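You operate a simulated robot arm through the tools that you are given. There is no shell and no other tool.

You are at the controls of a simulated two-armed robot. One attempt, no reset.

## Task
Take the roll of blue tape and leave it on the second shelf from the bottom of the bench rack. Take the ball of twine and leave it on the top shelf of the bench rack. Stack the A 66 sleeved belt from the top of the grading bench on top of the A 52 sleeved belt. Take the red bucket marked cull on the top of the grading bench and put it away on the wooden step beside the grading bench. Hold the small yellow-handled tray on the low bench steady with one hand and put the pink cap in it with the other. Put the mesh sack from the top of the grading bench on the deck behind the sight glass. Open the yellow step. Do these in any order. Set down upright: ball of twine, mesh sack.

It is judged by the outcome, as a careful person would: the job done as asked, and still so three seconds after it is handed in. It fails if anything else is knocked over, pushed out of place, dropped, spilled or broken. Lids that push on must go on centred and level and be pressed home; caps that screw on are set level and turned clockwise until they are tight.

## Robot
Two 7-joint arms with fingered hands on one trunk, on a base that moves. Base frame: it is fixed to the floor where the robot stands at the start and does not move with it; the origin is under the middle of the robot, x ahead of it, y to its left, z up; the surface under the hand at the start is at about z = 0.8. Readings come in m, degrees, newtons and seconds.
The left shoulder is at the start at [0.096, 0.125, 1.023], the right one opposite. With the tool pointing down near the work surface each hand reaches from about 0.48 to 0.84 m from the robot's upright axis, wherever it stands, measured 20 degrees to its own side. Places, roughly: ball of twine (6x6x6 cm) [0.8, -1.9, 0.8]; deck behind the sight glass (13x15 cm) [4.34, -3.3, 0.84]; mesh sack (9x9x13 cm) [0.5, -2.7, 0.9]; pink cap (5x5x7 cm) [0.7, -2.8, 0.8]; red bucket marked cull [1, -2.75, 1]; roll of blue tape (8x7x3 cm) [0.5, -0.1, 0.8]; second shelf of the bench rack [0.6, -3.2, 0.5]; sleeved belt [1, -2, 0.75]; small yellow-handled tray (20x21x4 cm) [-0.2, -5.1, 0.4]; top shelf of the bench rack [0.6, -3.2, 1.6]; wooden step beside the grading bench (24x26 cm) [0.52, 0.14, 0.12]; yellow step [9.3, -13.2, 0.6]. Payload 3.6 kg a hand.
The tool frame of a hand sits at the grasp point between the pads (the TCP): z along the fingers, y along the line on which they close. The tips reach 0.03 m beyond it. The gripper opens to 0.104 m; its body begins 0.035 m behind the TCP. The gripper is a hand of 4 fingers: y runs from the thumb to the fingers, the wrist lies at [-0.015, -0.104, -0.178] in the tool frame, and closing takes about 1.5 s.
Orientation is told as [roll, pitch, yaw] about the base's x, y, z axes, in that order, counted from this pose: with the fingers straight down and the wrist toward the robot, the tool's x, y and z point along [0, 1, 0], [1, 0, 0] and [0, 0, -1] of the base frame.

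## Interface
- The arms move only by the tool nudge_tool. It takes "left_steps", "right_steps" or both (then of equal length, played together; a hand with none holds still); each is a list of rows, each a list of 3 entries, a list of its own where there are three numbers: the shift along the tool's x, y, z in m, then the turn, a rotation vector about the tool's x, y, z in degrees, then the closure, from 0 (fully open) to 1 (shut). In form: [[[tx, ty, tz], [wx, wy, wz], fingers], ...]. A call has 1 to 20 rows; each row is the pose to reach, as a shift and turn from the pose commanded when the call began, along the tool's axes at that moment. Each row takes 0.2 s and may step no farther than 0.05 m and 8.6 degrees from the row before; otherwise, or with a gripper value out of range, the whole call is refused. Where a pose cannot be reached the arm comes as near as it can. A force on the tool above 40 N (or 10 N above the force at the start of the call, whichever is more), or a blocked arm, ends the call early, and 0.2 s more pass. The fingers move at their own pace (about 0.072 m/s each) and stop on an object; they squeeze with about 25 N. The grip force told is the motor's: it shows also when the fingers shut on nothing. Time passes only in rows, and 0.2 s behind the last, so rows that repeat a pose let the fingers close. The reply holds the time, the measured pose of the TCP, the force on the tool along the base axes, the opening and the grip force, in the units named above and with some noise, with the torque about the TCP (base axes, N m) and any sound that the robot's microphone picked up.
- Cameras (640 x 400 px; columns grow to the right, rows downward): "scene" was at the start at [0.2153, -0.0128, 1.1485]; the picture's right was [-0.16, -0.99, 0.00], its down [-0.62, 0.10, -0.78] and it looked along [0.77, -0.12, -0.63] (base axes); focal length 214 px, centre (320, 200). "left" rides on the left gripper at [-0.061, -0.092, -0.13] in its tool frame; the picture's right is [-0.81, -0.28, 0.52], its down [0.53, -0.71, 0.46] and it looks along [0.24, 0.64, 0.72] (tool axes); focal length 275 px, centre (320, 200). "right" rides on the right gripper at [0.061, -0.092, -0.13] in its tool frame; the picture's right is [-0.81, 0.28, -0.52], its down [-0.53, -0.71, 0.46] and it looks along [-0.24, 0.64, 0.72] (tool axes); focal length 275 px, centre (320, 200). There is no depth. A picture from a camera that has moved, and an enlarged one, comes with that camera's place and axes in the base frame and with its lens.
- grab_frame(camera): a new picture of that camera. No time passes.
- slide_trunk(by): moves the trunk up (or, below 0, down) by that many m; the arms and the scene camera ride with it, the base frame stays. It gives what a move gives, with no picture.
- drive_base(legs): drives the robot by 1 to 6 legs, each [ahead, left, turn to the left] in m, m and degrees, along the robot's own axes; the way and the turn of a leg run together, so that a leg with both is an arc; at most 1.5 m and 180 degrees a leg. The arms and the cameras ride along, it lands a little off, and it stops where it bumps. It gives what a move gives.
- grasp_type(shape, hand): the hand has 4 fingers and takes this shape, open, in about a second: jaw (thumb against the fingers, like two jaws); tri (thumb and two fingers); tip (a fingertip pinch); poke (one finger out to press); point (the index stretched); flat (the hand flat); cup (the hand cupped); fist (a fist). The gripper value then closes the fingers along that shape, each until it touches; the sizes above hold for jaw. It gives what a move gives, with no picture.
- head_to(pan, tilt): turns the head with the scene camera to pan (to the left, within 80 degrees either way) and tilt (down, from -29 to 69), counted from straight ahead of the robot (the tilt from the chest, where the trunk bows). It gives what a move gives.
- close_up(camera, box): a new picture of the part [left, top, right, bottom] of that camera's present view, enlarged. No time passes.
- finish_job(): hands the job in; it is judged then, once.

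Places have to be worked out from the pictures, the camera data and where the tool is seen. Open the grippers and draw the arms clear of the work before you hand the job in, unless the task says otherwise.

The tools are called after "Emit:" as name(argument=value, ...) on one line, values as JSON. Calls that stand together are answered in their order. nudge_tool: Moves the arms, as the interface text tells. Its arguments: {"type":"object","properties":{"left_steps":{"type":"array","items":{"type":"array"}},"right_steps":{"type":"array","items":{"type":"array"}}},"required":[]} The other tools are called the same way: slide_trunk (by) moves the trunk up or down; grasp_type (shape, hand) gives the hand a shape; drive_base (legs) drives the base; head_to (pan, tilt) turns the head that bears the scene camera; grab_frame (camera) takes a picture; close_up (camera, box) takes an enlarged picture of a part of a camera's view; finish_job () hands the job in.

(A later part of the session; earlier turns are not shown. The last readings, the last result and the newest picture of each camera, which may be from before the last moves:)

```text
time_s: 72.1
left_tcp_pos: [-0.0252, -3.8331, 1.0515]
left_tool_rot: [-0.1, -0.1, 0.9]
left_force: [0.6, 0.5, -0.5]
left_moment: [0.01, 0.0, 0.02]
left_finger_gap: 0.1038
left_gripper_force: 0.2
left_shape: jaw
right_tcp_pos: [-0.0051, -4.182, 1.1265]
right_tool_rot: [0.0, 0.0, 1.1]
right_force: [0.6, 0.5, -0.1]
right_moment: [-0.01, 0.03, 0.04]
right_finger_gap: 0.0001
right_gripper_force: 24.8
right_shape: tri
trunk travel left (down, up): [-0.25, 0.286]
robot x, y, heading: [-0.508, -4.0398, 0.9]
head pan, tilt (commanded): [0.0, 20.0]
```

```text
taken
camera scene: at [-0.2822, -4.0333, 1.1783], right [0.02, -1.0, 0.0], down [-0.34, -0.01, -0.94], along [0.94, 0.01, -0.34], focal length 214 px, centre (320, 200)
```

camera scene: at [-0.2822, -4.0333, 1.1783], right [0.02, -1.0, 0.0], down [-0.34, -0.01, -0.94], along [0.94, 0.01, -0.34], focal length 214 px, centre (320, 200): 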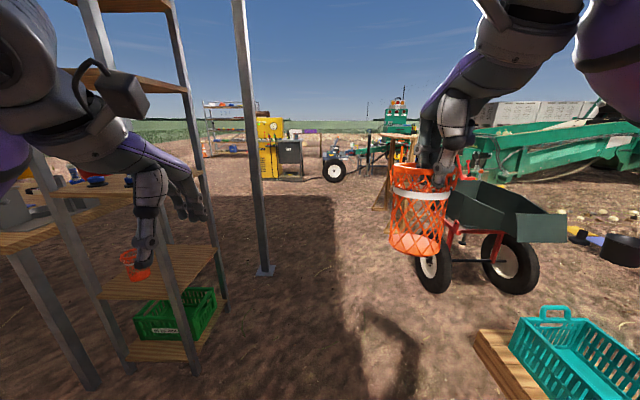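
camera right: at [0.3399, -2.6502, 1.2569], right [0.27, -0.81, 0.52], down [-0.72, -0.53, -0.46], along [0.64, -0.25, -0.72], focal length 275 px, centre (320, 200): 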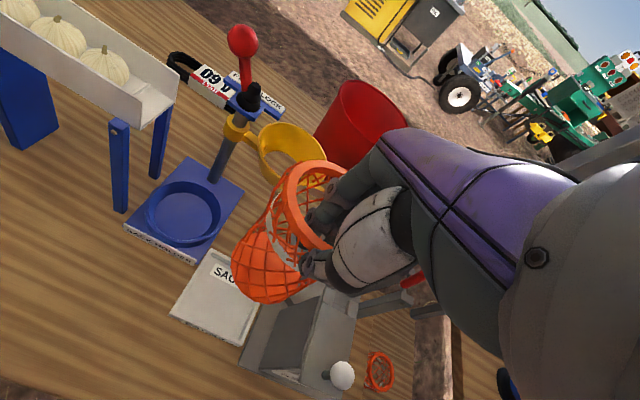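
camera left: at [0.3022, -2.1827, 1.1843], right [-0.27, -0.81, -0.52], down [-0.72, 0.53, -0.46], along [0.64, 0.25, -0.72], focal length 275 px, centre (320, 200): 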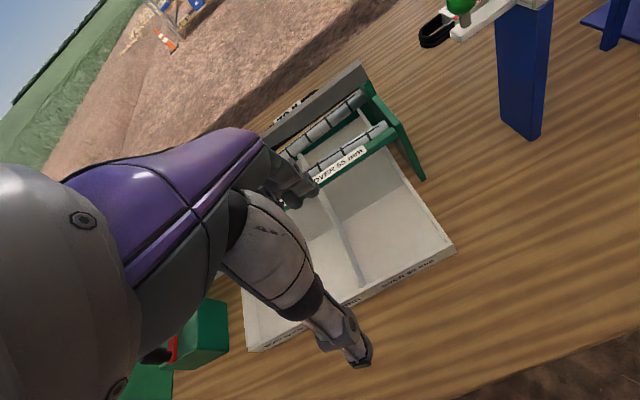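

The passage between the post (1.19, -3.56) and the wheelbarrow (y<-4.7) is about 1.1 m wide. The deck looks to be on the grey cabinet beside the yellow power pack, so I'll drive through and stop short of it.

Emit:
drive_base(legs=[[1.4, -0.11, -0.9], [1.35, 0, 0], [0.75, 0.75, 0]])

Emit:
head_to(pan=0, tilt=15)

Emit:
grab_frame(camera="scene")

```text
time_s: 92.0
left_tcp_pos: [3.4552, -3.1833, 1.0521]
left_tool_rot: [0.0, -0.1, 0.9]
left_force: [0.0, 0.1, 0.5]
left_moment: [0.01, 0.03, -0.02]
left_finger_gap: 0.1036
left_gripper_force: 0.0
left_shape: jaw
right_tcp_pos: [3.4751, -3.5314, 1.1279]
right_tool_rot: [0.0, 0.0, 1.0]
right_force: [-0.1, 0.2, -0.3]
right_moment: [0.0, 0.04, 0.02]
right_finger_gap: 0.0
right_gripper_force: 25.0
right_shape: tri
trunk travel left (down, up): [-0.25, 0.286]
robot x, y, heading: [2.9761, -3.3896, 0.9]
head pan, tilt (commanded): [0.0, 20.0]
```

```text
time_s: 92.7
left_tcp_pos: [3.4546, -3.1844, 1.052]
left_tool_rot: [0.0, -0.1, 1.0]
left_force: [-0.5, -0.9, -1.0]
left_moment: [0.0, 0.0, 0.01]
left_finger_gap: 0.1036
left_gripper_force: 0.1
left_shape: jaw
right_tcp_pos: [3.4758, -3.5323, 1.1271]
right_tool_rot: [0.1, 0.0, 1.0]
right_force: [0.3, -0.2, 0.7]
right_moment: [0.02, -0.01, 0.0]
right_finger_gap: 0.0001
right_gripper_force: 25.1
right_shape: tri
trunk travel left (down, up): [-0.25, 0.286]
robot x, y, heading: [2.9758, -3.3877, 1.0]
head pan, tilt (commanded): [0.0, 15.0]
```

```text
taken
camera scene: at [3.1981, -3.384, 1.1864], right [0.02, -1.0, 0.0], down [-0.26, 0.0, -0.97], along [0.97, 0.02, -0.26], focal length 214 px, centre (320, 200)
```

scene: 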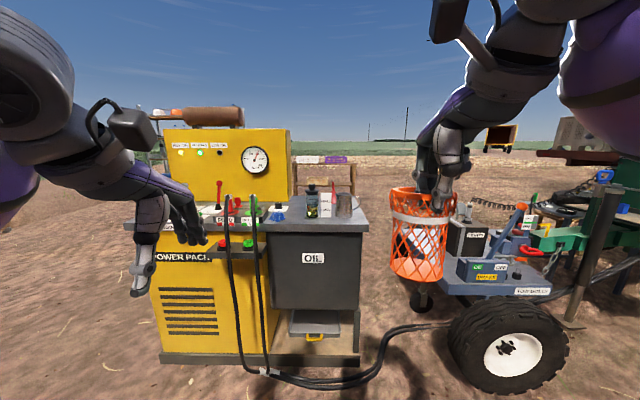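

Emit:
close_up(camera="scene", box=[200, 130, 420, 290])

```text
2.50 times, centred on (310, 210) of scene
camera zoom: at [3.1981, -3.384, 1.1864], right [0.02, -1.0, 0.0], down [-0.26, 0.0, -0.97], along [0.97, 0.02, -0.26], focal length 536 px, centre (345, 175)
```

zoom: 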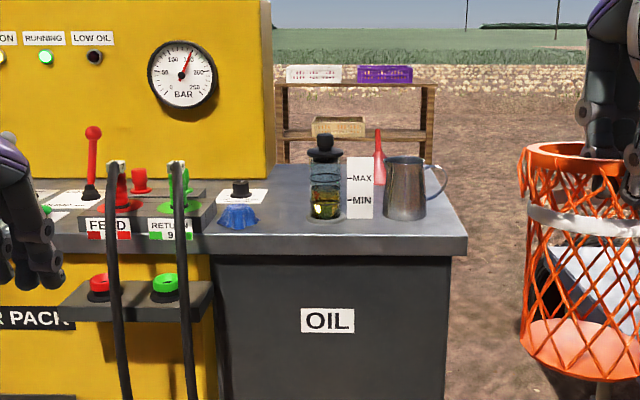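

The sight glass stands at about (4.17, -3.33) with its knob top at z≈1.0, and the target deck is behind it at (4.34, -3.30, 0.84). I'll raise the sack so it clears the glass, lift the left arm out of the way of the levers, then drive closer.

Emit:
nudge_tool(left_steps=[[[0, 0, -0.04], [0, 0, 0], 0], [[0, 0, -0.08], [0, 0, 0], 0], [[0, -0.03, -0.12], [0, 0, 0], 0], [[0, -0.06, -0.16], [0, 0, 0], 0], [[0, -0.08, -0.2], [0, 0, 0], 0], [[0, -0.08, -0.22], [0, 0, 0], 0]], right_steps=[[[0, 0, -0.02], [0, 0, 0], 1], [[0, 0, -0.04], [0, 0, 0], 1], [[0, 0, -0.06], [0, 0, 0], 1], [[0, 0, -0.08], [0, 0, 0], 1], [[0, 0, -0.1], [0, 0, 0], 1], [[0, 0, -0.11], [0, 0, 0], 1]])

Emit:
drive_base(legs=[[0.35, 0.22, -0.9]])

Emit:
grab_frame(camera="scene")

```text
time_s: 94.1
left_tcp_pos: [3.4054, -3.1901, 1.2236]
left_tool_rot: [-0.1, -0.1, 1.1]
left_force: [-0.6, 1.1, 0.3]
left_moment: [-0.03, 0.02, 0.01]
left_finger_gap: 0.1041
left_gripper_force: 0.0
left_shape: jaw
left hand out of reach, approached as far as the arm can: row 5, 6
right_tcp_pos: [3.4761, -3.5318, 1.236]
right_tool_rot: [0.0, 0.0, 1.1]
right_force: [0.2, 0.0, -0.1]
right_moment: [0.01, 0.01, -0.02]
right_finger_gap: 0.0
right_gripper_force: 25.3
right_shape: tri
trunk travel left (down, up): [-0.25, 0.286]
robot x, y, heading: [2.9766, -3.3894, 1.2]
head pan, tilt (commanded): [0.0, 15.0]
```

```text
time_s: 96.7
left_tcp_pos: [3.7582, -2.9789, 1.2227]
left_tool_rot: [-0.1, -0.1, -0.6]
left_force: [0.0, 0.4, 0.4]
left_moment: [-0.01, 0.03, -0.01]
left_finger_gap: 0.1038
left_gripper_force: 0.1
left_shape: jaw
right_tcp_pos: [3.8191, -3.3213, 1.2363]
right_tool_rot: [-0.1, 0.0, -0.6]
right_force: [0.4, -0.1, -0.7]
right_moment: [0.0, 0.04, 0.01]
right_finger_gap: 0.0
right_gripper_force: 24.6
right_shape: tri
trunk travel left (down, up): [-0.25, 0.286]
robot x, y, heading: [3.322, -3.1625, -0.7]
head pan, tilt (commanded): [0.0, 15.0]
```

```text
taken
camera scene: at [3.5453, -3.166, 1.1864], right [-0.01, -1.0, 0.0], down [-0.26, 0.0, -0.97], along [0.97, -0.01, -0.26], focal length 214 px, centre (320, 200)
```

scene: 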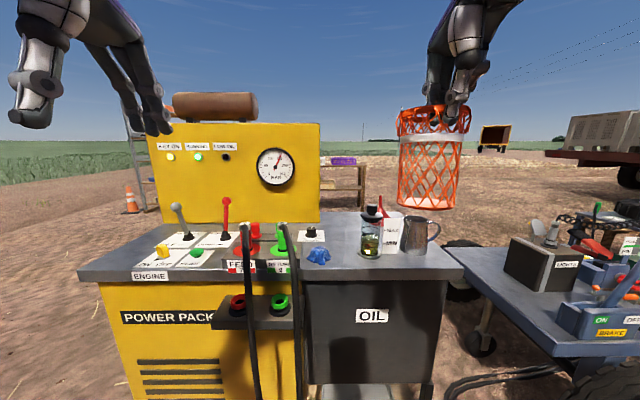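

A closer view from a second place lets me triangulate the sight glass and the deck behind it.

Emit:
close_up(camera="scene", box=[280, 170, 480, 290])

Emit:
close_up(camera="right", box=[0, 0, 640, 400])

```text
3.20 times, centred on (380, 230) of scene
camera zoom: at [3.5453, -3.166, 1.1864], right [-0.01, -1.0, 0.0], down [-0.26, 0.0, -0.97], along [0.97, -0.01, -0.26], focal length 686 px, centre (128, 104)
```

zoom: 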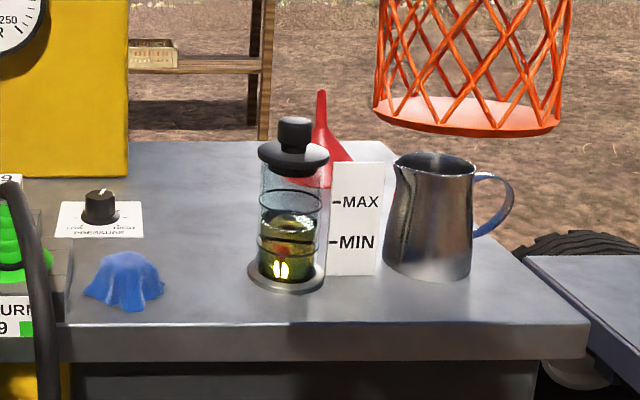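

```text
1.00 times, centred on (320, 200) of right (not enlarged: the box is as wide or as high as the picture)
camera zoom: at [3.7282, -3.2585, 1.3661], right [0.27, -0.81, 0.52], down [-0.72, -0.53, -0.46], along [0.64, -0.25, -0.72], focal length 275 px, centre (320, 200)
```

zoom: 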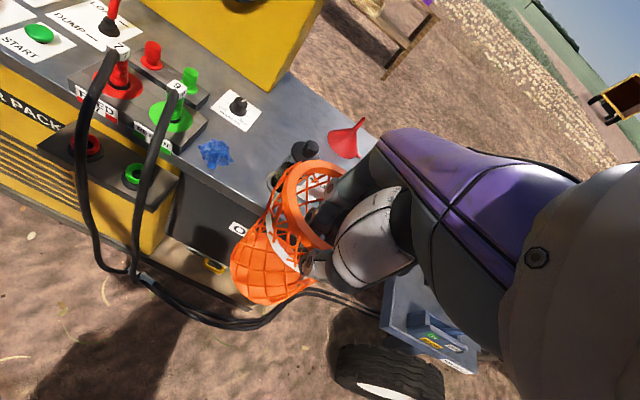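

The sight glass is at (4.17, -3.33) and a red funnel is at about (4.42, -3.44), so the deck at (4.34, -3.30) is free. I'll drive in 0.35 m; the hose on the ground stays ahead of the base.

Emit:
drive_base(legs=[[0.35, 0, 0.6]])

Emit:
head_to(pan=-10, tilt=30)

Emit:
grab_frame(camera="scene")

Emit:
grab_frame(camera="right")

```text
time_s: 99.0
left_tcp_pos: [4.1082, -2.9775, 1.223]
left_tool_rot: [-0.2, -0.1, -0.2]
left_force: [-0.2, 0.5, -0.1]
left_moment: [-0.02, -0.02, 0.01]
left_finger_gap: 0.1039
left_gripper_force: 0.1
left_shape: jaw
right_tcp_pos: [4.1729, -3.3189, 1.236]
right_tool_rot: [0.0, 0.0, -0.1]
right_force: [0.0, 0.4, 0.0]
right_moment: [0.03, 0.01, -0.02]
right_finger_gap: 0.0003
right_gripper_force: 24.5
right_shape: tri
trunk travel left (down, up): [-0.25, 0.286]
robot x, y, heading: [3.673, -3.1656, -0.1]
head pan, tilt (commanded): [0.0, 15.0]
```

```text
time_s: 99.7
left_tcp_pos: [4.1088, -2.9771, 1.2229]
left_tool_rot: [-0.1, -0.1, -0.1]
left_force: [-0.3, 0.3, -0.3]
left_moment: [0.0, 0.03, 0.02]
left_finger_gap: 0.1038
left_gripper_force: 0.0
left_shape: jaw
right_tcp_pos: [4.1721, -3.32, 1.2371]
right_tool_rot: [-0.1, 0.1, 0.0]
right_force: [0.4, -0.5, 0.1]
right_moment: [0.01, 0.02, 0.03]
right_finger_gap: 0.0002
right_gripper_force: 24.5
right_shape: tri
trunk travel left (down, up): [-0.25, 0.286]
robot x, y, heading: [3.6742, -3.1658, -0.1]
head pan, tilt (commanded): [-10.0, 30.0]
```

```text
taken
camera scene: at [3.8931, -3.1819, 1.1624], right [-0.17, -0.98, 0.0], down [-0.49, 0.09, -0.87], along [0.85, -0.15, -0.5], focal length 214 px, centre (320, 200)
```

scene: 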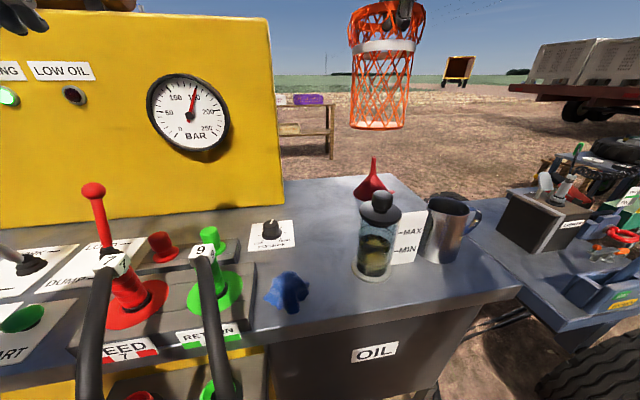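

```text
taken
camera right: at [4.081, -3.2573, 1.3663], right [0.27, -0.81, 0.52], down [-0.71, -0.53, -0.46], along [0.64, -0.24, -0.72], focal length 275 px, centre (320, 200)
```

right: 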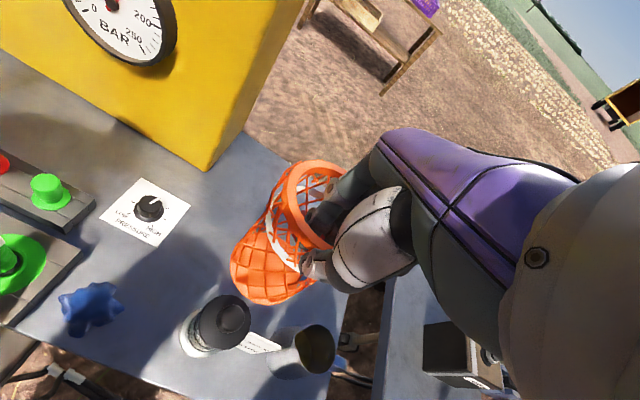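

Everything agrees: sight glass at (4.16, -3.33), funnel at (4.43, -3.44), panel corner at (4.42, -3.17). I'll move the sack over to centre (4.34, -3.305) and lower it to about 3 cm above the deck, then check.

Emit:
nudge_tool(right_steps=[[[0.004, 0.04, 0], [0, 0, 0], 1], [[0.01, 0.08, 0], [0, 0, 0], 1], [[0.0145, 0.115, 0], [0, 0, 0], 1], [[0.0145, 0.1275, 0], [0, 0, 0], 1], [[0.0145, 0.1275, 0.04], [0, 0, 0], 1], [[0.0145, 0.1275, 0.08], [0, 0, 0], 1], [[0.0145, 0.1275, 0.12], [0, 0, 0], 1], [[0.0145, 0.1275, 0.16], [0, 0, 0], 1], [[0.0145, 0.1275, 0.2], [0, 0, 0], 1], [[0.0145, 0.1275, 0.215], [0, 0, 0], 1]])

Emit:
grab_frame(camera="scene")

Emit:
grab_frame(camera="right")

```text
time_s: 101.9
left_tcp_pos: [4.1085, -2.9758, 1.223]
left_tool_rot: [-0.2, -0.2, -0.2]
left_force: [0.6, -0.2, 0.4]
left_moment: [-0.01, -0.01, -0.01]
left_finger_gap: 0.1037
left_gripper_force: 0.2
left_shape: jaw
right_tcp_pos: [4.2997, -3.3063, 1.0211]
right_tool_rot: [0.0, 0.0, -0.1]
right_force: [0.2, 0.2, -0.4]
right_moment: [0.03, 0.03, -0.02]
right_finger_gap: 0.0
right_gripper_force: 24.7
right_shape: tri
trunk travel left (down, up): [-0.25, 0.286]
robot x, y, heading: [3.6735, -3.1672, -0.3]
head pan, tilt (commanded): [-10.0, 30.0]
```

```text
taken
camera scene: at [3.8932, -3.1819, 1.1623], right [-0.17, -0.98, 0.0], down [-0.49, 0.09, -0.87], along [0.85, -0.15, -0.5], focal length 214 px, centre (320, 200)
```

scene: 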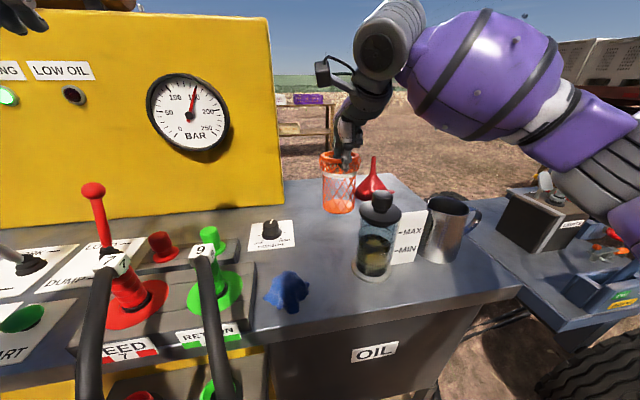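

```text
taken
camera right: at [4.208, -3.2434, 1.1514], right [0.27, -0.81, 0.52], down [-0.71, -0.53, -0.46], along [0.65, -0.24, -0.72], focal length 275 px, centre (320, 200)
```

right: 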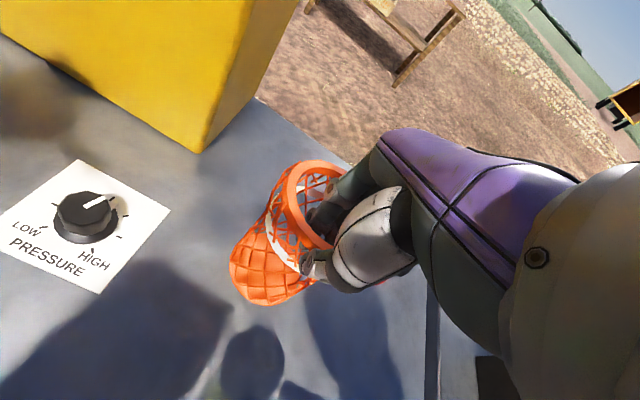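

The sack is over the free deck area behind the sight glass. I'll lower it gently in small steps, watching the force.

Emit:
nudge_tool(right_steps=[[[0, 0, 0.01], [0, 0, 0], 1], [[0, 0, 0.02], [0, 0, 0], 1], [[0, 0, 0.03], [0, 0, 0], 1]])

Emit:
close_up(camera="scene", box=[280, 130, 460, 290])

```text
time_s: 102.7
left_tcp_pos: [4.1085, -2.9773, 1.2234]
left_tool_rot: [-0.1, -0.1, -0.2]
left_force: [-0.2, 0.3, 0.1]
left_moment: [-0.04, 0.02, 0.0]
left_finger_gap: 0.1037
left_gripper_force: 0.0
left_shape: jaw
right_tcp_pos: [4.2984, -3.3058, 0.9919]
right_tool_rot: [-0.1, 0.0, -0.1]
right_force: [-0.1, -0.1, -1.1]
right_moment: [-0.01, 0.0, 0.0]
right_finger_gap: 0.0
right_gripper_force: 24.5
right_shape: tri
trunk travel left (down, up): [-0.25, 0.286]
robot x, y, heading: [3.672, -3.1655, -0.1]
head pan, tilt (commanded): [-10.0, 30.0]
```

```text
2.50 times, centred on (370, 210) of scene
camera zoom: at [3.8933, -3.182, 1.1623], right [-0.17, -0.98, 0.0], down [-0.49, 0.09, -0.87], along [0.85, -0.15, -0.5], focal length 536 px, centre (195, 175)
```

zoom: 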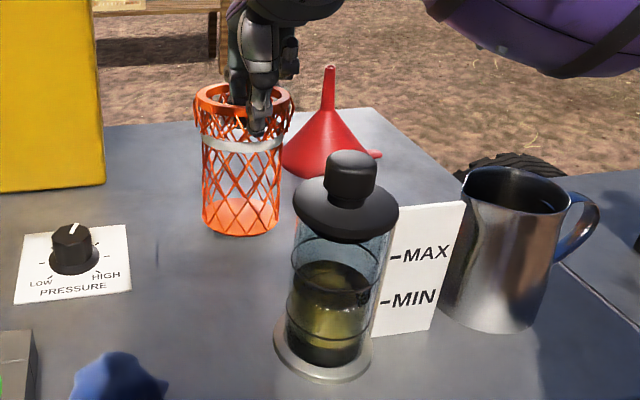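

It still seems about 1 cm above the deck. I'll continue down in 4 mm steps.

Emit:
nudge_tool(right_steps=[[[0, 0, 0.004], [0, 0, 0], 1], [[0, 0, 0.008], [0, 0, 0], 1]])

Emit:
close_up(camera="scene", box=[280, 130, 460, 290])

```text
time_s: 103.3
left_tcp_pos: [4.1084, -2.9769, 1.2239]
left_tool_rot: [-0.1, -0.1, -0.2]
left_force: [1.0, 0.7, -0.1]
left_moment: [0.0, 0.04, 0.0]
left_finger_gap: 0.1039
left_gripper_force: 0.1
left_shape: jaw
right_tcp_pos: [4.2993, -3.3055, 0.984]
right_tool_rot: [0.0, 0.0, -0.1]
right_force: [0.1, 0.0, -0.3]
right_moment: [0.0, 0.02, 0.0]
right_finger_gap: 0.0
right_gripper_force: 24.9
right_shape: tri
trunk travel left (down, up): [-0.25, 0.286]
robot x, y, heading: [3.6711, -3.1642, 0.0]
head pan, tilt (commanded): [-10.0, 30.0]
```

```text
2.50 times, centred on (370, 210) of scene
camera zoom: at [3.8932, -3.182, 1.1623], right [-0.17, -0.98, 0.0], down [-0.49, 0.09, -0.87], along [0.85, -0.15, -0.5], focal length 536 px, centre (195, 175)
```

zoom: 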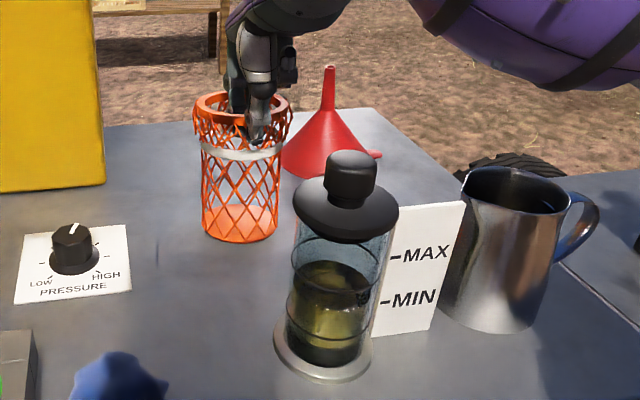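

No contact yet. I'll keep going in small steps.

Emit:
nudge_tool(right_steps=[[[0, 0, 0.004], [0, 0, 0], 1], [[0, 0, 0.004], [0, 0, 0], 1]])

Emit:
nudge_tool(right_steps=[[[0, 0, 0.003], [0, 0, 0], 1], [[0, 0, 0.003], [0, 0, 0], 1]])

```text
time_s: 103.9
left_tcp_pos: [4.1085, -2.9766, 1.2244]
left_tool_rot: [-0.1, -0.1, -0.2]
left_force: [1.2, 0.2, -0.1]
left_moment: [0.0, 0.0, -0.01]
left_finger_gap: 0.1039
left_gripper_force: 0.1
left_shape: jaw
right_tcp_pos: [4.2999, -3.3048, 0.9799]
right_tool_rot: [-0.1, -0.1, -0.1]
right_force: [-1.3, 0.1, 0.6]
right_moment: [0.01, -0.07, -0.05]
right_finger_gap: 0.0
right_gripper_force: 25.2
right_shape: tri
trunk travel left (down, up): [-0.25, 0.286]
robot x, y, heading: [3.6774, -3.1676, -0.1]
head pan, tilt (commanded): [-10.0, 30.0]
```

```text
time_s: 104.5
left_tcp_pos: [4.1078, -2.977, 1.224]
left_tool_rot: [-0.1, -0.1, -0.2]
left_force: [-0.5, 0.2, -0.5]
left_moment: [0.02, 0.01, 0.0]
left_finger_gap: 0.1037
left_gripper_force: 0.1
left_shape: jaw
right_tcp_pos: [4.299, -3.3058, 0.9765]
right_tool_rot: [0.0, -0.1, -0.1]
right_force: [-0.5, 0.2, 3.4]
right_moment: [0.03, -0.08, 0.04]
right_finger_gap: 0.0001
right_gripper_force: 24.7
right_shape: tri
trunk travel left (down, up): [-0.25, 0.286]
robot x, y, heading: [3.6743, -3.1641, -0.3]
head pan, tilt (commanded): [-10.0, 30.0]
```

Contact at 3.4 N, so the sack stands on the deck. I'll open to half and check it stays put.

Emit:
nudge_tool(right_steps=[[[0, 0, 0], [0, 0, 0], 0.85], [[0, 0, 0], [0, 0, 0], 0.7], [[0, 0, 0], [0, 0, 0], 0.55], [[0, 0, 0], [0, 0, 0], 0.5], [[0, 0, 0], [0, 0, 0], 0.5]])

Emit:
close_up(camera="scene", box=[280, 130, 460, 290])

Emit:
close_up(camera="right", box=[180, 150, 400, 350])

```text
time_s: 105.7
left_tcp_pos: [4.1079, -2.9765, 1.2226]
left_tool_rot: [-0.1, -0.1, -0.3]
left_force: [-1.3, 1.0, 0.1]
left_moment: [-0.03, -0.02, 0.01]
left_finger_gap: 0.1037
left_gripper_force: 0.0
left_shape: jaw
right_tcp_pos: [4.3008, -3.3051, 0.9772]
right_tool_rot: [0.0, 0.0, -0.1]
right_force: [0.1, 1.2, 0.8]
right_moment: [-0.03, 0.0, 0.01]
right_finger_gap: 0.0512
right_gripper_force: 0.1
right_shape: tri
trunk travel left (down, up): [-0.25, 0.286]
robot x, y, heading: [3.6712, -3.1666, 0.1]
head pan, tilt (commanded): [-10.0, 30.0]
```

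```text
2.50 times, centred on (370, 210) of scene
camera zoom: at [3.8932, -3.182, 1.1623], right [-0.17, -0.98, 0.0], down [-0.49, 0.09, -0.87], along [0.85, -0.15, -0.5], focal length 536 px, centre (195, 175)
```

zoom: 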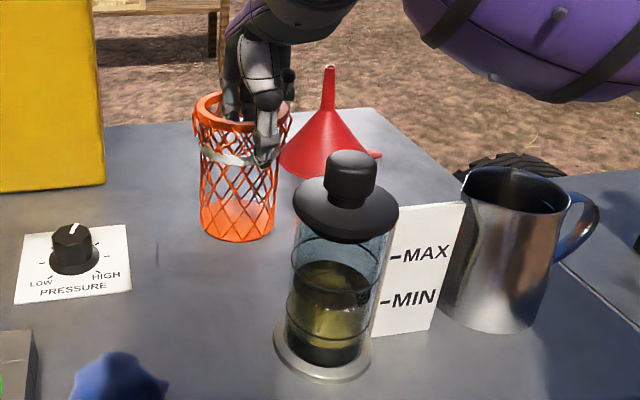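

```text
2.00 times, centred on (290, 250) of right
camera zoom: at [4.2087, -3.2429, 1.1061], right [0.27, -0.81, 0.52], down [-0.71, -0.53, -0.46], along [0.64, -0.24, -0.72], focal length 551 px, centre (380, 100)
```

zoom: 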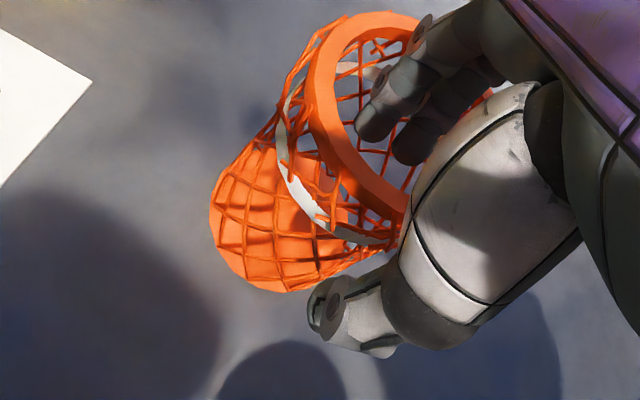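

The sack stands free of the grip. I'll lift the hand straight up, slowly at first.

Emit:
nudge_tool(right_steps=[[[0, 0, -0.01], [0, 0, 0], 0.5], [[0, 0, -0.02], [0, 0, 0], 0.5], [[0, 0, -0.035], [0, 0, 0], 0.5], [[0, 0, -0.06], [0, 0, 0], 0.5], [[0, 0, -0.1], [0, 0, 0], 0.5], [[0, 0, -0.14], [0, 0, 0], 0.5], [[0, 0, -0.18], [0, 0, 0], 0.5], [[0, 0, -0.22], [0, 0, 0], 0.5], [[0, -0.04, -0.25], [0, 0, 0], 0.5], [[0, -0.08, -0.25], [0, 0, 0], 0.5], [[0, -0.12, -0.25], [0, 0, 0], 0.5]])

Emit:
close_up(camera="scene", box=[280, 130, 460, 290])

```text
time_s: 108.1
left_tcp_pos: [4.1071, -2.978, 1.2224]
left_tool_rot: [-0.1, -0.3, -0.2]
left_force: [0.5, -0.6, -1.2]
left_moment: [-0.02, -0.05, -0.04]
left_finger_gap: 0.1038
left_gripper_force: 0.0
left_shape: jaw
right_tcp_pos: [4.1775, -3.304, 1.2276]
right_tool_rot: [-0.1, -0.1, -0.1]
right_force: [-0.5, 0.4, 0.2]
right_moment: [0.0, -0.02, -0.02]
right_finger_gap: 0.0516
right_gripper_force: 0.1
right_shape: tri
trunk travel left (down, up): [-0.25, 0.286]
robot x, y, heading: [3.6712, -3.1666, -0.2]
head pan, tilt (commanded): [-10.0, 30.0]
```

```text
2.50 times, centred on (370, 210) of scene
camera zoom: at [3.8924, -3.1821, 1.1624], right [-0.17, -0.98, 0.0], down [-0.49, 0.09, -0.87], along [0.85, -0.15, -0.5], focal length 536 px, centre (195, 175)
```

zoom: 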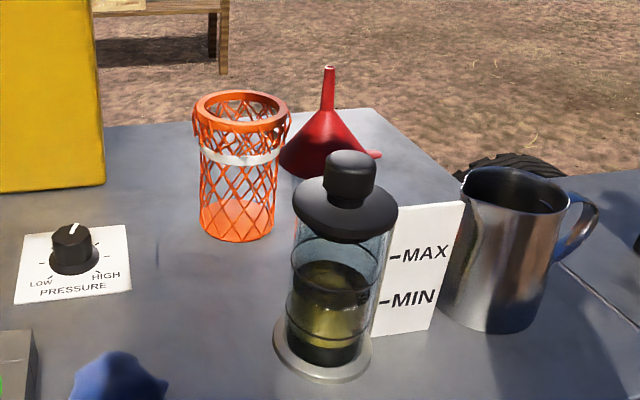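

The sack stands upright behind the sight glass, and nothing else moved. Next is the far side of the grading bench for the belts and bucket: I'll back away, turn around and look.

Emit:
drive_base(legs=[[-0.8, 0, 0], [0, 0.6, 0], [0, 0, 180]])

Emit:
head_to(pan=0, tilt=15)

Emit:
grab_frame(camera="scene")

```text
time_s: 124.9
left_tcp_pos: [2.4597, -2.7054, 1.2232]
left_tool_rot: [-0.1, -0.1, 174.9]
left_force: [-0.1, 0.3, -0.5]
left_moment: [0.0, -0.01, -0.01]
left_finger_gap: 0.104
left_gripper_force: 0.1
left_shape: jaw
right_tcp_pos: [2.4174, -2.3736, 1.2276]
right_tool_rot: [0.1, 0.0, 174.9]
right_force: [-0.4, -1.2, 0.4]
right_moment: [-0.01, -0.01, 0.0]
right_finger_gap: 0.0518
right_gripper_force: 0.1
right_shape: tri
trunk travel left (down, up): [-0.25, 0.286]
robot x, y, heading: [2.9102, -2.554, 174.8]
head pan, tilt (commanded): [-10.0, 30.0]
```

```text
time_s: 125.7
left_tcp_pos: [2.4605, -2.7052, 1.2241]
left_tool_rot: [-0.1, -0.1, 174.9]
left_force: [0.2, 0.0, 0.0]
left_moment: [0.01, 0.0, 0.03]
left_finger_gap: 0.1036
left_gripper_force: 0.1
left_shape: jaw
right_tcp_pos: [2.4162, -2.3728, 1.2275]
right_tool_rot: [0.0, 0.0, 174.9]
right_force: [0.0, -0.2, -0.9]
right_moment: [0.03, -0.01, 0.02]
right_finger_gap: 0.0519
right_gripper_force: 0.1
right_shape: tri
trunk travel left (down, up): [-0.25, 0.286]
robot x, y, heading: [2.9101, -2.555, 175.0]
head pan, tilt (commanded): [0.0, 15.0]
```

```text
taken
camera scene: at [2.6868, -2.5334, 1.1864], right [0.09, 1.0, 0.0], down [0.26, -0.02, -0.97], along [-0.96, 0.09, -0.26], focal length 214 px, centre (320, 200)
```

scene: 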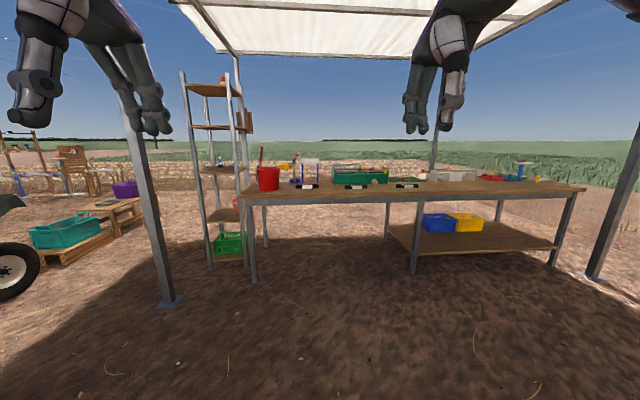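

From the far side, the bucket sits at the left and three sleeved belts lie along this edge. I'll zoom in.

Emit:
close_up(camera="scene", box=[240, 140, 440, 220])

Emit:
close_up(camera="scene", box=[380, 150, 600, 280])

```text
3.20 times, centred on (340, 180) of scene
camera zoom: at [2.6868, -2.5334, 1.1864], right [0.09, 1.0, 0.0], down [0.26, -0.02, -0.97], along [-0.96, 0.09, -0.26], focal length 686 px, centre (256, 264)
```

zoom: 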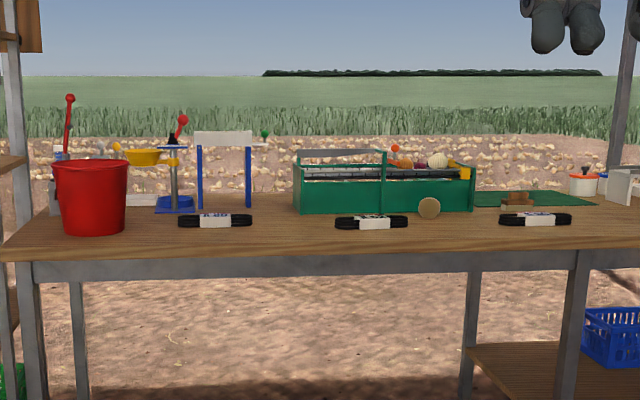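

```text
2.91 times, centred on (490, 215) of scene
camera zoom: at [2.6868, -2.5334, 1.1864], right [0.09, 1.0, 0.0], down [0.26, -0.02, -0.97], along [-0.96, 0.09, -0.26], focal length 624 px, centre (-174, 156)
```

zoom: 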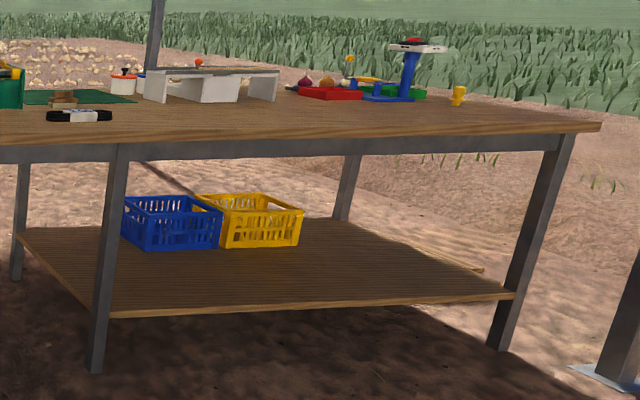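

The brown ball by the green sorter at about (0.80, -1.86) is the twine. The three belts lie near y ≈ -2.47, -2.04 and -1.57. I'll move closer to read their sleeves.

Emit:
drive_base(legs=[[0, 0, 5], [1.1, -0.52, 0]])

Emit:
head_to(pan=0, tilt=25)

Emit:
grab_frame(camera="scene")

Emit:
close_up(camera="scene", box=[180, 140, 460, 280])

```text
time_s: 132.4
left_tcp_pos: [1.3676, -2.2331, 1.2221]
left_tool_rot: [-0.1, -0.1, 179.8]
left_force: [0.0, -0.7, 0.5]
left_moment: [0.01, 0.02, 0.02]
left_finger_gap: 0.1036
left_gripper_force: 0.0
left_shape: jaw
right_tcp_pos: [1.2975, -1.9056, 1.2281]
right_tool_rot: [0.0, 0.0, 179.9]
right_force: [0.5, 1.6, -0.6]
right_moment: [-0.03, 0.01, 0.01]
right_finger_gap: 0.0517
right_gripper_force: 0.1
right_shape: tri
trunk travel left (down, up): [-0.25, 0.286]
robot x, y, heading: [1.8047, -2.0428, 179.9]
head pan, tilt (commanded): [0.0, 15.0]
```

```text
time_s: 133.1
left_tcp_pos: [1.3676, -2.2334, 1.2238]
left_tool_rot: [-0.1, -0.1, 179.7]
left_force: [0.6, -0.4, 0.8]
left_moment: [-0.01, 0.0, 0.0]
left_finger_gap: 0.1038
left_gripper_force: 0.0
left_shape: jaw
right_tcp_pos: [1.2966, -1.9059, 1.2283]
right_tool_rot: [0.1, -0.1, 180.0]
right_force: [0.0, -0.4, 0.0]
right_moment: [0.04, -0.02, 0.0]
right_finger_gap: 0.0519
right_gripper_force: 0.1
right_shape: tri
trunk travel left (down, up): [-0.25, 0.286]
robot x, y, heading: [1.8028, -2.0433, 179.6]
head pan, tilt (commanded): [0.0, 25.0]
```

```text
taken
camera scene: at [1.5809, -2.0423, 1.1703], right [0.0, 1.0, 0.0], down [0.42, 0.0, -0.91], along [-0.91, 0.0, -0.42], focal length 214 px, centre (320, 200)
```

scene: 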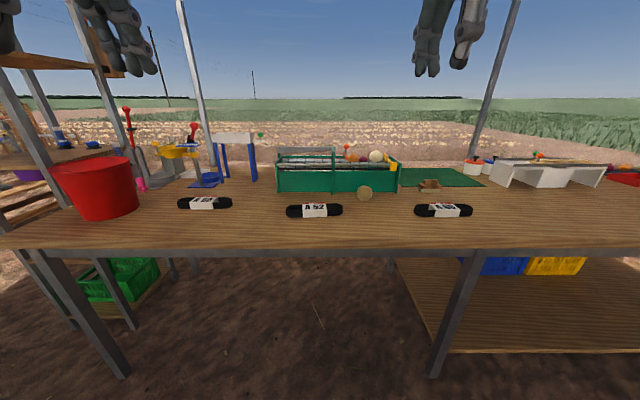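

```text
2.29 times, centred on (320, 210) of scene
camera zoom: at [1.5809, -2.0423, 1.1703], right [0.0, 1.0, 0.0], down [0.42, 0.0, -0.91], along [-0.91, 0.0, -0.42], focal length 490 px, centre (320, 177)
```

zoom: 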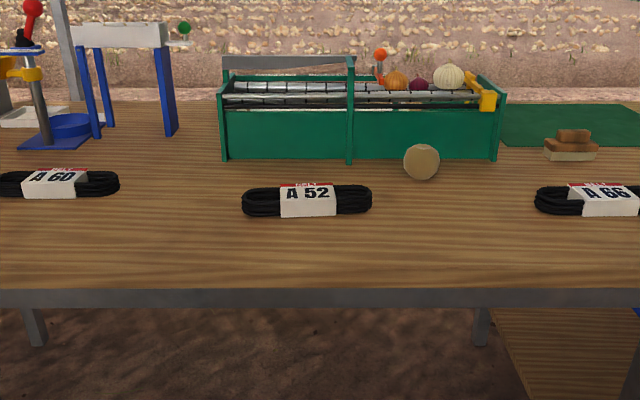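

The sleeves read A 60 (left), A 52 (middle, about (0.90, -2.06)) and A 66 (right, about (0.90, -1.60)). I'll put the right hand back to jaw and position the robot so the right hand faces A 66.

Emit:
grasp_type(shape="jaw", hand="right")

Emit:
drive_base(legs=[[0.28, -0.2, 0.3]])

Emit:
head_to(pan=-20, tilt=40)

Emit:
grab_frame(camera="scene")

Emit:
grab_frame(camera="right")

```text
time_s: 134.0
left_tcp_pos: [1.3676, -2.2334, 1.2238]
left_tool_rot: [0.0, -0.1, 179.7]
left_force: [0.5, 1.1, 0.2]
left_moment: [-0.03, 0.0, 0.0]
left_finger_gap: 0.1039
left_gripper_force: 0.0
left_shape: jaw
right_tcp_pos: [1.2968, -1.906, 1.2263]
right_tool_rot: [0.1, 0.0, 179.9]
right_force: [0.7, -1.0, 0.4]
right_moment: [-0.01, -0.03, -0.02]
right_finger_gap: 0.1038
right_gripper_force: 0.1
right_shape: jaw
trunk travel left (down, up): [-0.25, 0.286]
robot x, y, heading: [1.8037, -2.0463, 180.2]
head pan, tilt (commanded): [0.0, 25.0]
```

```text
time_s: 136.3
left_tcp_pos: [1.0884, -2.039, 1.2242]
left_tool_rot: [-0.1, -0.1, -179.8]
left_force: [-0.1, -0.8, 0.3]
left_moment: [-0.02, -0.02, 0.02]
left_finger_gap: 0.1035
left_gripper_force: 0.0
left_shape: jaw
right_tcp_pos: [1.0148, -1.7126, 1.2276]
right_tool_rot: [0.0, 0.0, -179.8]
right_force: [0.4, 0.3, -0.5]
right_moment: [0.05, -0.01, 0.0]
right_finger_gap: 0.1037
right_gripper_force: 0.1
right_shape: jaw
trunk travel left (down, up): [-0.25, 0.286]
robot x, y, heading: [1.5232, -1.85, -180.0]
head pan, tilt (commanded): [0.0, 25.0]
```

```text
time_s: 137.2
left_tcp_pos: [1.0891, -2.039, 1.2233]
left_tool_rot: [-0.1, -0.1, -180.0]
left_force: [0.3, 0.4, -0.6]
left_moment: [0.0, 0.01, -0.01]
left_finger_gap: 0.1038
left_gripper_force: 0.1
left_shape: jaw
right_tcp_pos: [1.0173, -1.7128, 1.228]
right_tool_rot: [0.0, -0.1, -179.9]
right_force: [-0.4, 0.8, 0.3]
right_moment: [0.02, 0.04, -0.01]
right_finger_gap: 0.1038
right_gripper_force: 0.0
right_shape: jaw
trunk travel left (down, up): [-0.25, 0.286]
robot x, y, heading: [1.5217, -1.8462, -179.9]
head pan, tilt (commanded): [-20.0, 40.0]
```

```text
taken
camera scene: at [1.3126, -1.8182, 1.147], right [0.34, 0.94, 0.0], down [0.6, -0.22, -0.77], along [-0.72, 0.26, -0.64], focal length 214 px, centre (320, 200)
```

scene: 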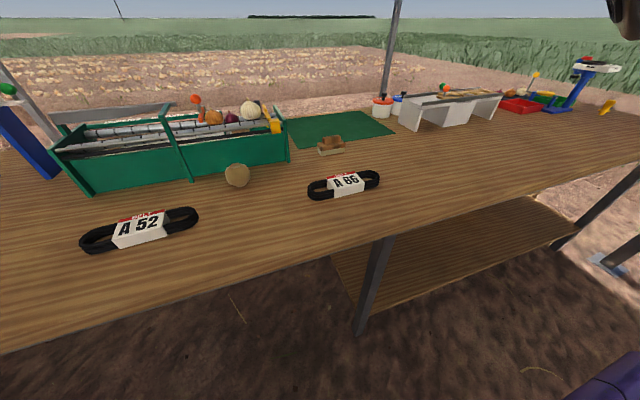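

```text
taken
camera right: at [1.1086, -1.7724, 1.3574], right [-0.28, 0.81, 0.52], down [0.71, 0.54, -0.46], along [-0.65, 0.24, -0.72], focal length 275 px, centre (320, 200)
```

right: 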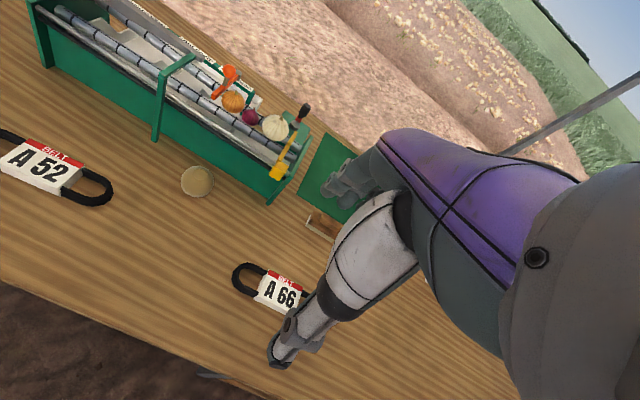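

A 66 is at (0.905, -1.600) and A 52 at (0.903, -2.064), with tops at about z=0.82; both cameras agree. I'll bring the right hand over A 66 and down to z≈0.88 to check.

Emit:
nudge_tool(right_steps=[[[-0.03, 0.03, 0.03], [0, 0, 0], 0], [[-0.06, 0.06, 0.06], [0, 0, 0], 0], [[-0.09, 0.09, 0.08], [0, 0, 0], 0], [[-0.113, 0.112, 0.1], [0, 0, 0], 0], [[-0.113, 0.112, 0.15], [0, 0, 0], 0], [[-0.113, 0.112, 0.2], [0, 0, 0], 0], [[-0.113, 0.112, 0.25], [0, 0, 0], 0], [[-0.113, 0.112, 0.3], [0, 0, 0], 0], [[-0.113, 0.112, 0.345], [0, 0, 0], 0]])

Emit:
grab_frame(camera="right")

Emit:
close_up(camera="scene", box=[260, 80, 460, 240])

```text
refused: row 1 steps farther than a row can; nothing moved
```

```text
taken
camera right: at [1.1086, -1.7724, 1.3574], right [-0.28, 0.81, 0.52], down [0.71, 0.54, -0.46], along [-0.65, 0.24, -0.72], focal length 275 px, centre (320, 200)
```

right: 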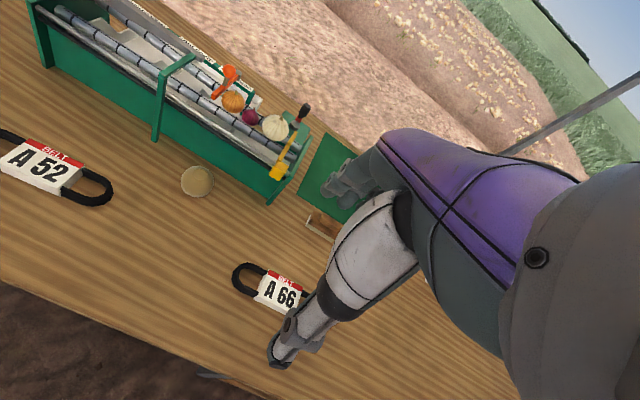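

```text
2.50 times, centred on (360, 160) of scene
camera zoom: at [1.3126, -1.8182, 1.147], right [0.34, 0.94, 0.0], down [0.6, -0.22, -0.77], along [-0.72, 0.26, -0.64], focal length 536 px, centre (220, 300)
```

zoom: 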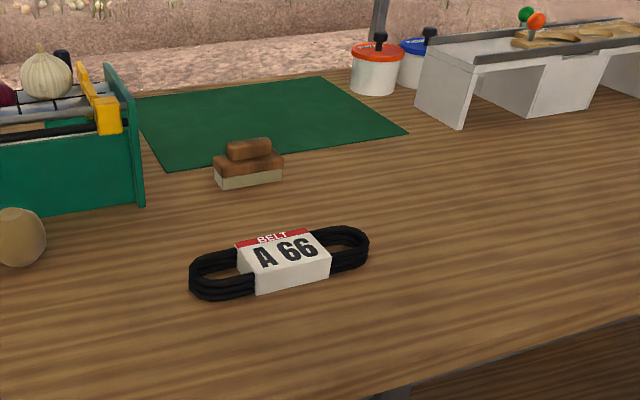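

The diagonal step was slightly too long, so I'll resend it with smaller rows.

Emit:
nudge_tool(right_steps=[[[-0.03, 0.03, 0], [0, 0, 0], 0], [[-0.06, 0.06, 0], [0, 0, 0], 0], [[-0.09, 0.09, 0], [0, 0, 0], 0], [[-0.113, 0.112, 0.02], [0, 0, 0], 0], [[-0.113, 0.112, 0.065], [0, 0, 0], 0], [[-0.113, 0.112, 0.11], [0, 0, 0], 0], [[-0.113, 0.112, 0.155], [0, 0, 0], 0], [[-0.113, 0.112, 0.2], [0, 0, 0], 0], [[-0.113, 0.112, 0.245], [0, 0, 0], 0], [[-0.113, 0.112, 0.29], [0, 0, 0], 0], [[-0.113, 0.112, 0.33], [0, 0, 0], 0], [[-0.113, 0.112, 0.345], [0, 0, 0], 0]])

Emit:
grab_frame(camera="right")

Emit:
close_up(camera="scene", box=[260, 80, 460, 240])

```text
time_s: 139.8
left_tcp_pos: [1.0884, -2.0391, 1.2238]
left_tool_rot: [-0.1, -0.2, -179.8]
left_force: [0.0, 0.1, 0.2]
left_moment: [0.03, 0.0, -0.01]
left_finger_gap: 0.1036
left_gripper_force: 0.1
left_shape: jaw
right_tcp_pos: [0.9042, -1.5975, 0.883]
right_tool_rot: [0.0, 0.0, -179.8]
right_force: [-0.3, -1.0, -0.5]
right_moment: [0.02, -0.01, -0.02]
right_finger_gap: 0.1041
right_gripper_force: 0.0
right_shape: jaw
trunk travel left (down, up): [-0.25, 0.286]
robot x, y, heading: [1.5219, -1.8465, -179.9]
head pan, tilt (commanded): [-20.0, 40.0]
```

```text
taken
camera right: at [0.9962, -1.6588, 1.0124], right [-0.28, 0.81, 0.52], down [0.71, 0.53, -0.46], along [-0.65, 0.24, -0.72], focal length 275 px, centre (320, 200)
```

right: 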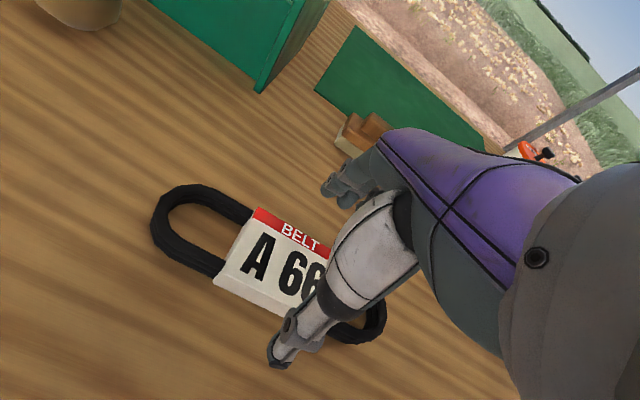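

```text
2.50 times, centred on (360, 160) of scene
camera zoom: at [1.3126, -1.8181, 1.1469], right [0.34, 0.94, 0.0], down [0.6, -0.22, -0.77], along [-0.72, 0.26, -0.64], focal length 536 px, centre (220, 300)
```

zoom: 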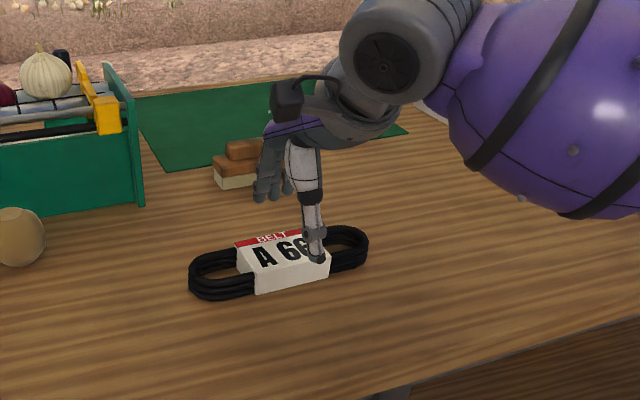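

The hand is aligned over the A 66 sleeve, within 8 mm. I'll shift slightly, descend to the table with care, then close.

Emit:
nudge_tool(right_steps=[[[0.007, 0, 0.015], [0, 0, 0], 0], [[0.007, 0, 0.03], [0, 0, 0], 0], [[0.007, 0, 0.042], [0, 0, 0], 0], [[0.007, 0, 0.048], [0, 0, 0], 0]])

Emit:
close_up(camera="scene", box=[260, 80, 460, 240])

```text
time_s: 140.8
left_tcp_pos: [1.0893, -2.0394, 1.2225]
left_tool_rot: [-0.1, -0.1, -180.0]
left_force: [0.3, 0.6, -0.3]
left_moment: [-0.01, -0.01, -0.01]
left_finger_gap: 0.1037
left_gripper_force: 0.1
left_shape: jaw
right_tcp_pos: [0.9033, -1.6065, 0.835]
right_tool_rot: [0.0, -0.1, -179.8]
right_force: [0.4, 0.1, -0.6]
right_moment: [0.0, 0.03, 0.01]
right_finger_gap: 0.1043
right_gripper_force: 0.0
right_shape: jaw
trunk travel left (down, up): [-0.25, 0.286]
robot x, y, heading: [1.5216, -1.846, -180.0]
head pan, tilt (commanded): [-20.0, 40.0]
```

```text
2.50 times, centred on (360, 160) of scene
camera zoom: at [1.3126, -1.8181, 1.1469], right [0.34, 0.94, 0.0], down [0.6, -0.22, -0.77], along [-0.72, 0.26, -0.64], focal length 536 px, centre (220, 300)
```

zoom: 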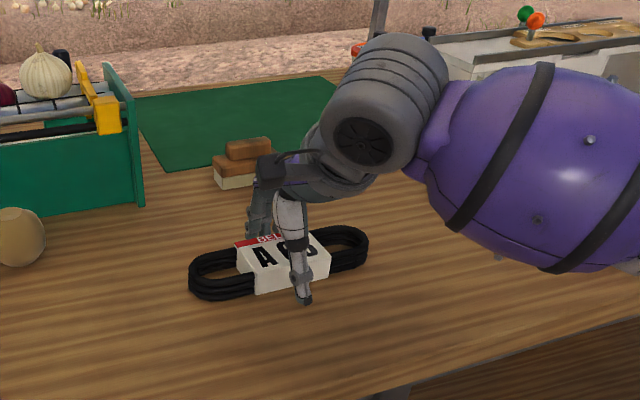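

There is no contact yet and the fingers straddle the sleeve. I'll close on it.

Emit:
nudge_tool(right_steps=[[[0, 0, 0], [0, 0, 0], 0.3], [[0, 0, 0], [0, 0, 0], 0.5], [[0, 0, 0], [0, 0, 0], 0.7], [[0, 0, 0], [0, 0, 0], 1], [[0, 0, 0], [0, 0, 0], 1], [[0, 0, 0], [0, 0, 0], 1], [[0, 0, 0], [0, 0, 0], 1]])

Emit:
nudge_tool(right_steps=[[[0, 0, -0.015], [0, 0, 0], 1], [[0, 0, -0.03], [0, 0, 0], 1], [[0, 0, -0.03], [0, 0, 0], 1]])

Emit:
close_up(camera="scene", box=[260, 80, 460, 240])

```text
time_s: 142.4
left_tcp_pos: [1.0893, -2.0386, 1.2227]
left_tool_rot: [-0.1, -0.1, -179.8]
left_force: [0.8, -0.3, 0.0]
left_moment: [0.0, -0.02, -0.01]
left_finger_gap: 0.1039
left_gripper_force: 0.0
left_shape: jaw
right_tcp_pos: [0.9044, -1.6056, 0.8362]
right_tool_rot: [0.0, 0.0, -179.8]
right_force: [-0.3, 0.3, 0.1]
right_moment: [0.01, 0.01, -0.01]
right_finger_gap: 0.0541
right_gripper_force: 25.4
right_shape: jaw
trunk travel left (down, up): [-0.25, 0.286]
robot x, y, heading: [1.5213, -1.8468, -179.8]
head pan, tilt (commanded): [-20.0, 40.0]
```

```text
time_s: 143.2
left_tcp_pos: [1.088, -2.0388, 1.2232]
left_tool_rot: [0.0, -0.1, -179.9]
left_force: [0.5, 0.3, 0.7]
left_moment: [-0.02, -0.05, -0.01]
left_finger_gap: 0.1035
left_gripper_force: 0.1
left_shape: jaw
right_tcp_pos: [0.9032, -1.6062, 0.8653]
right_tool_rot: [-0.1, -0.1, -179.7]
right_force: [-0.7, 0.0, -1.8]
right_moment: [0.01, -0.01, 0.04]
right_finger_gap: 0.0538
right_gripper_force: 25.2
right_shape: jaw
trunk travel left (down, up): [-0.25, 0.286]
robot x, y, heading: [1.5203, -1.8458, -180.1]
head pan, tilt (commanded): [-20.0, 40.0]
```

```text
2.50 times, centred on (360, 160) of scene
camera zoom: at [1.3125, -1.818, 1.1469], right [0.34, 0.94, 0.0], down [0.6, -0.22, -0.77], along [-0.72, 0.26, -0.64], focal length 536 px, centre (220, 300)
```

zoom: 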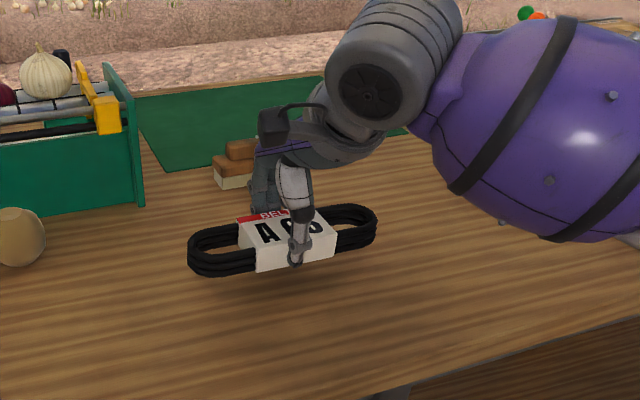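

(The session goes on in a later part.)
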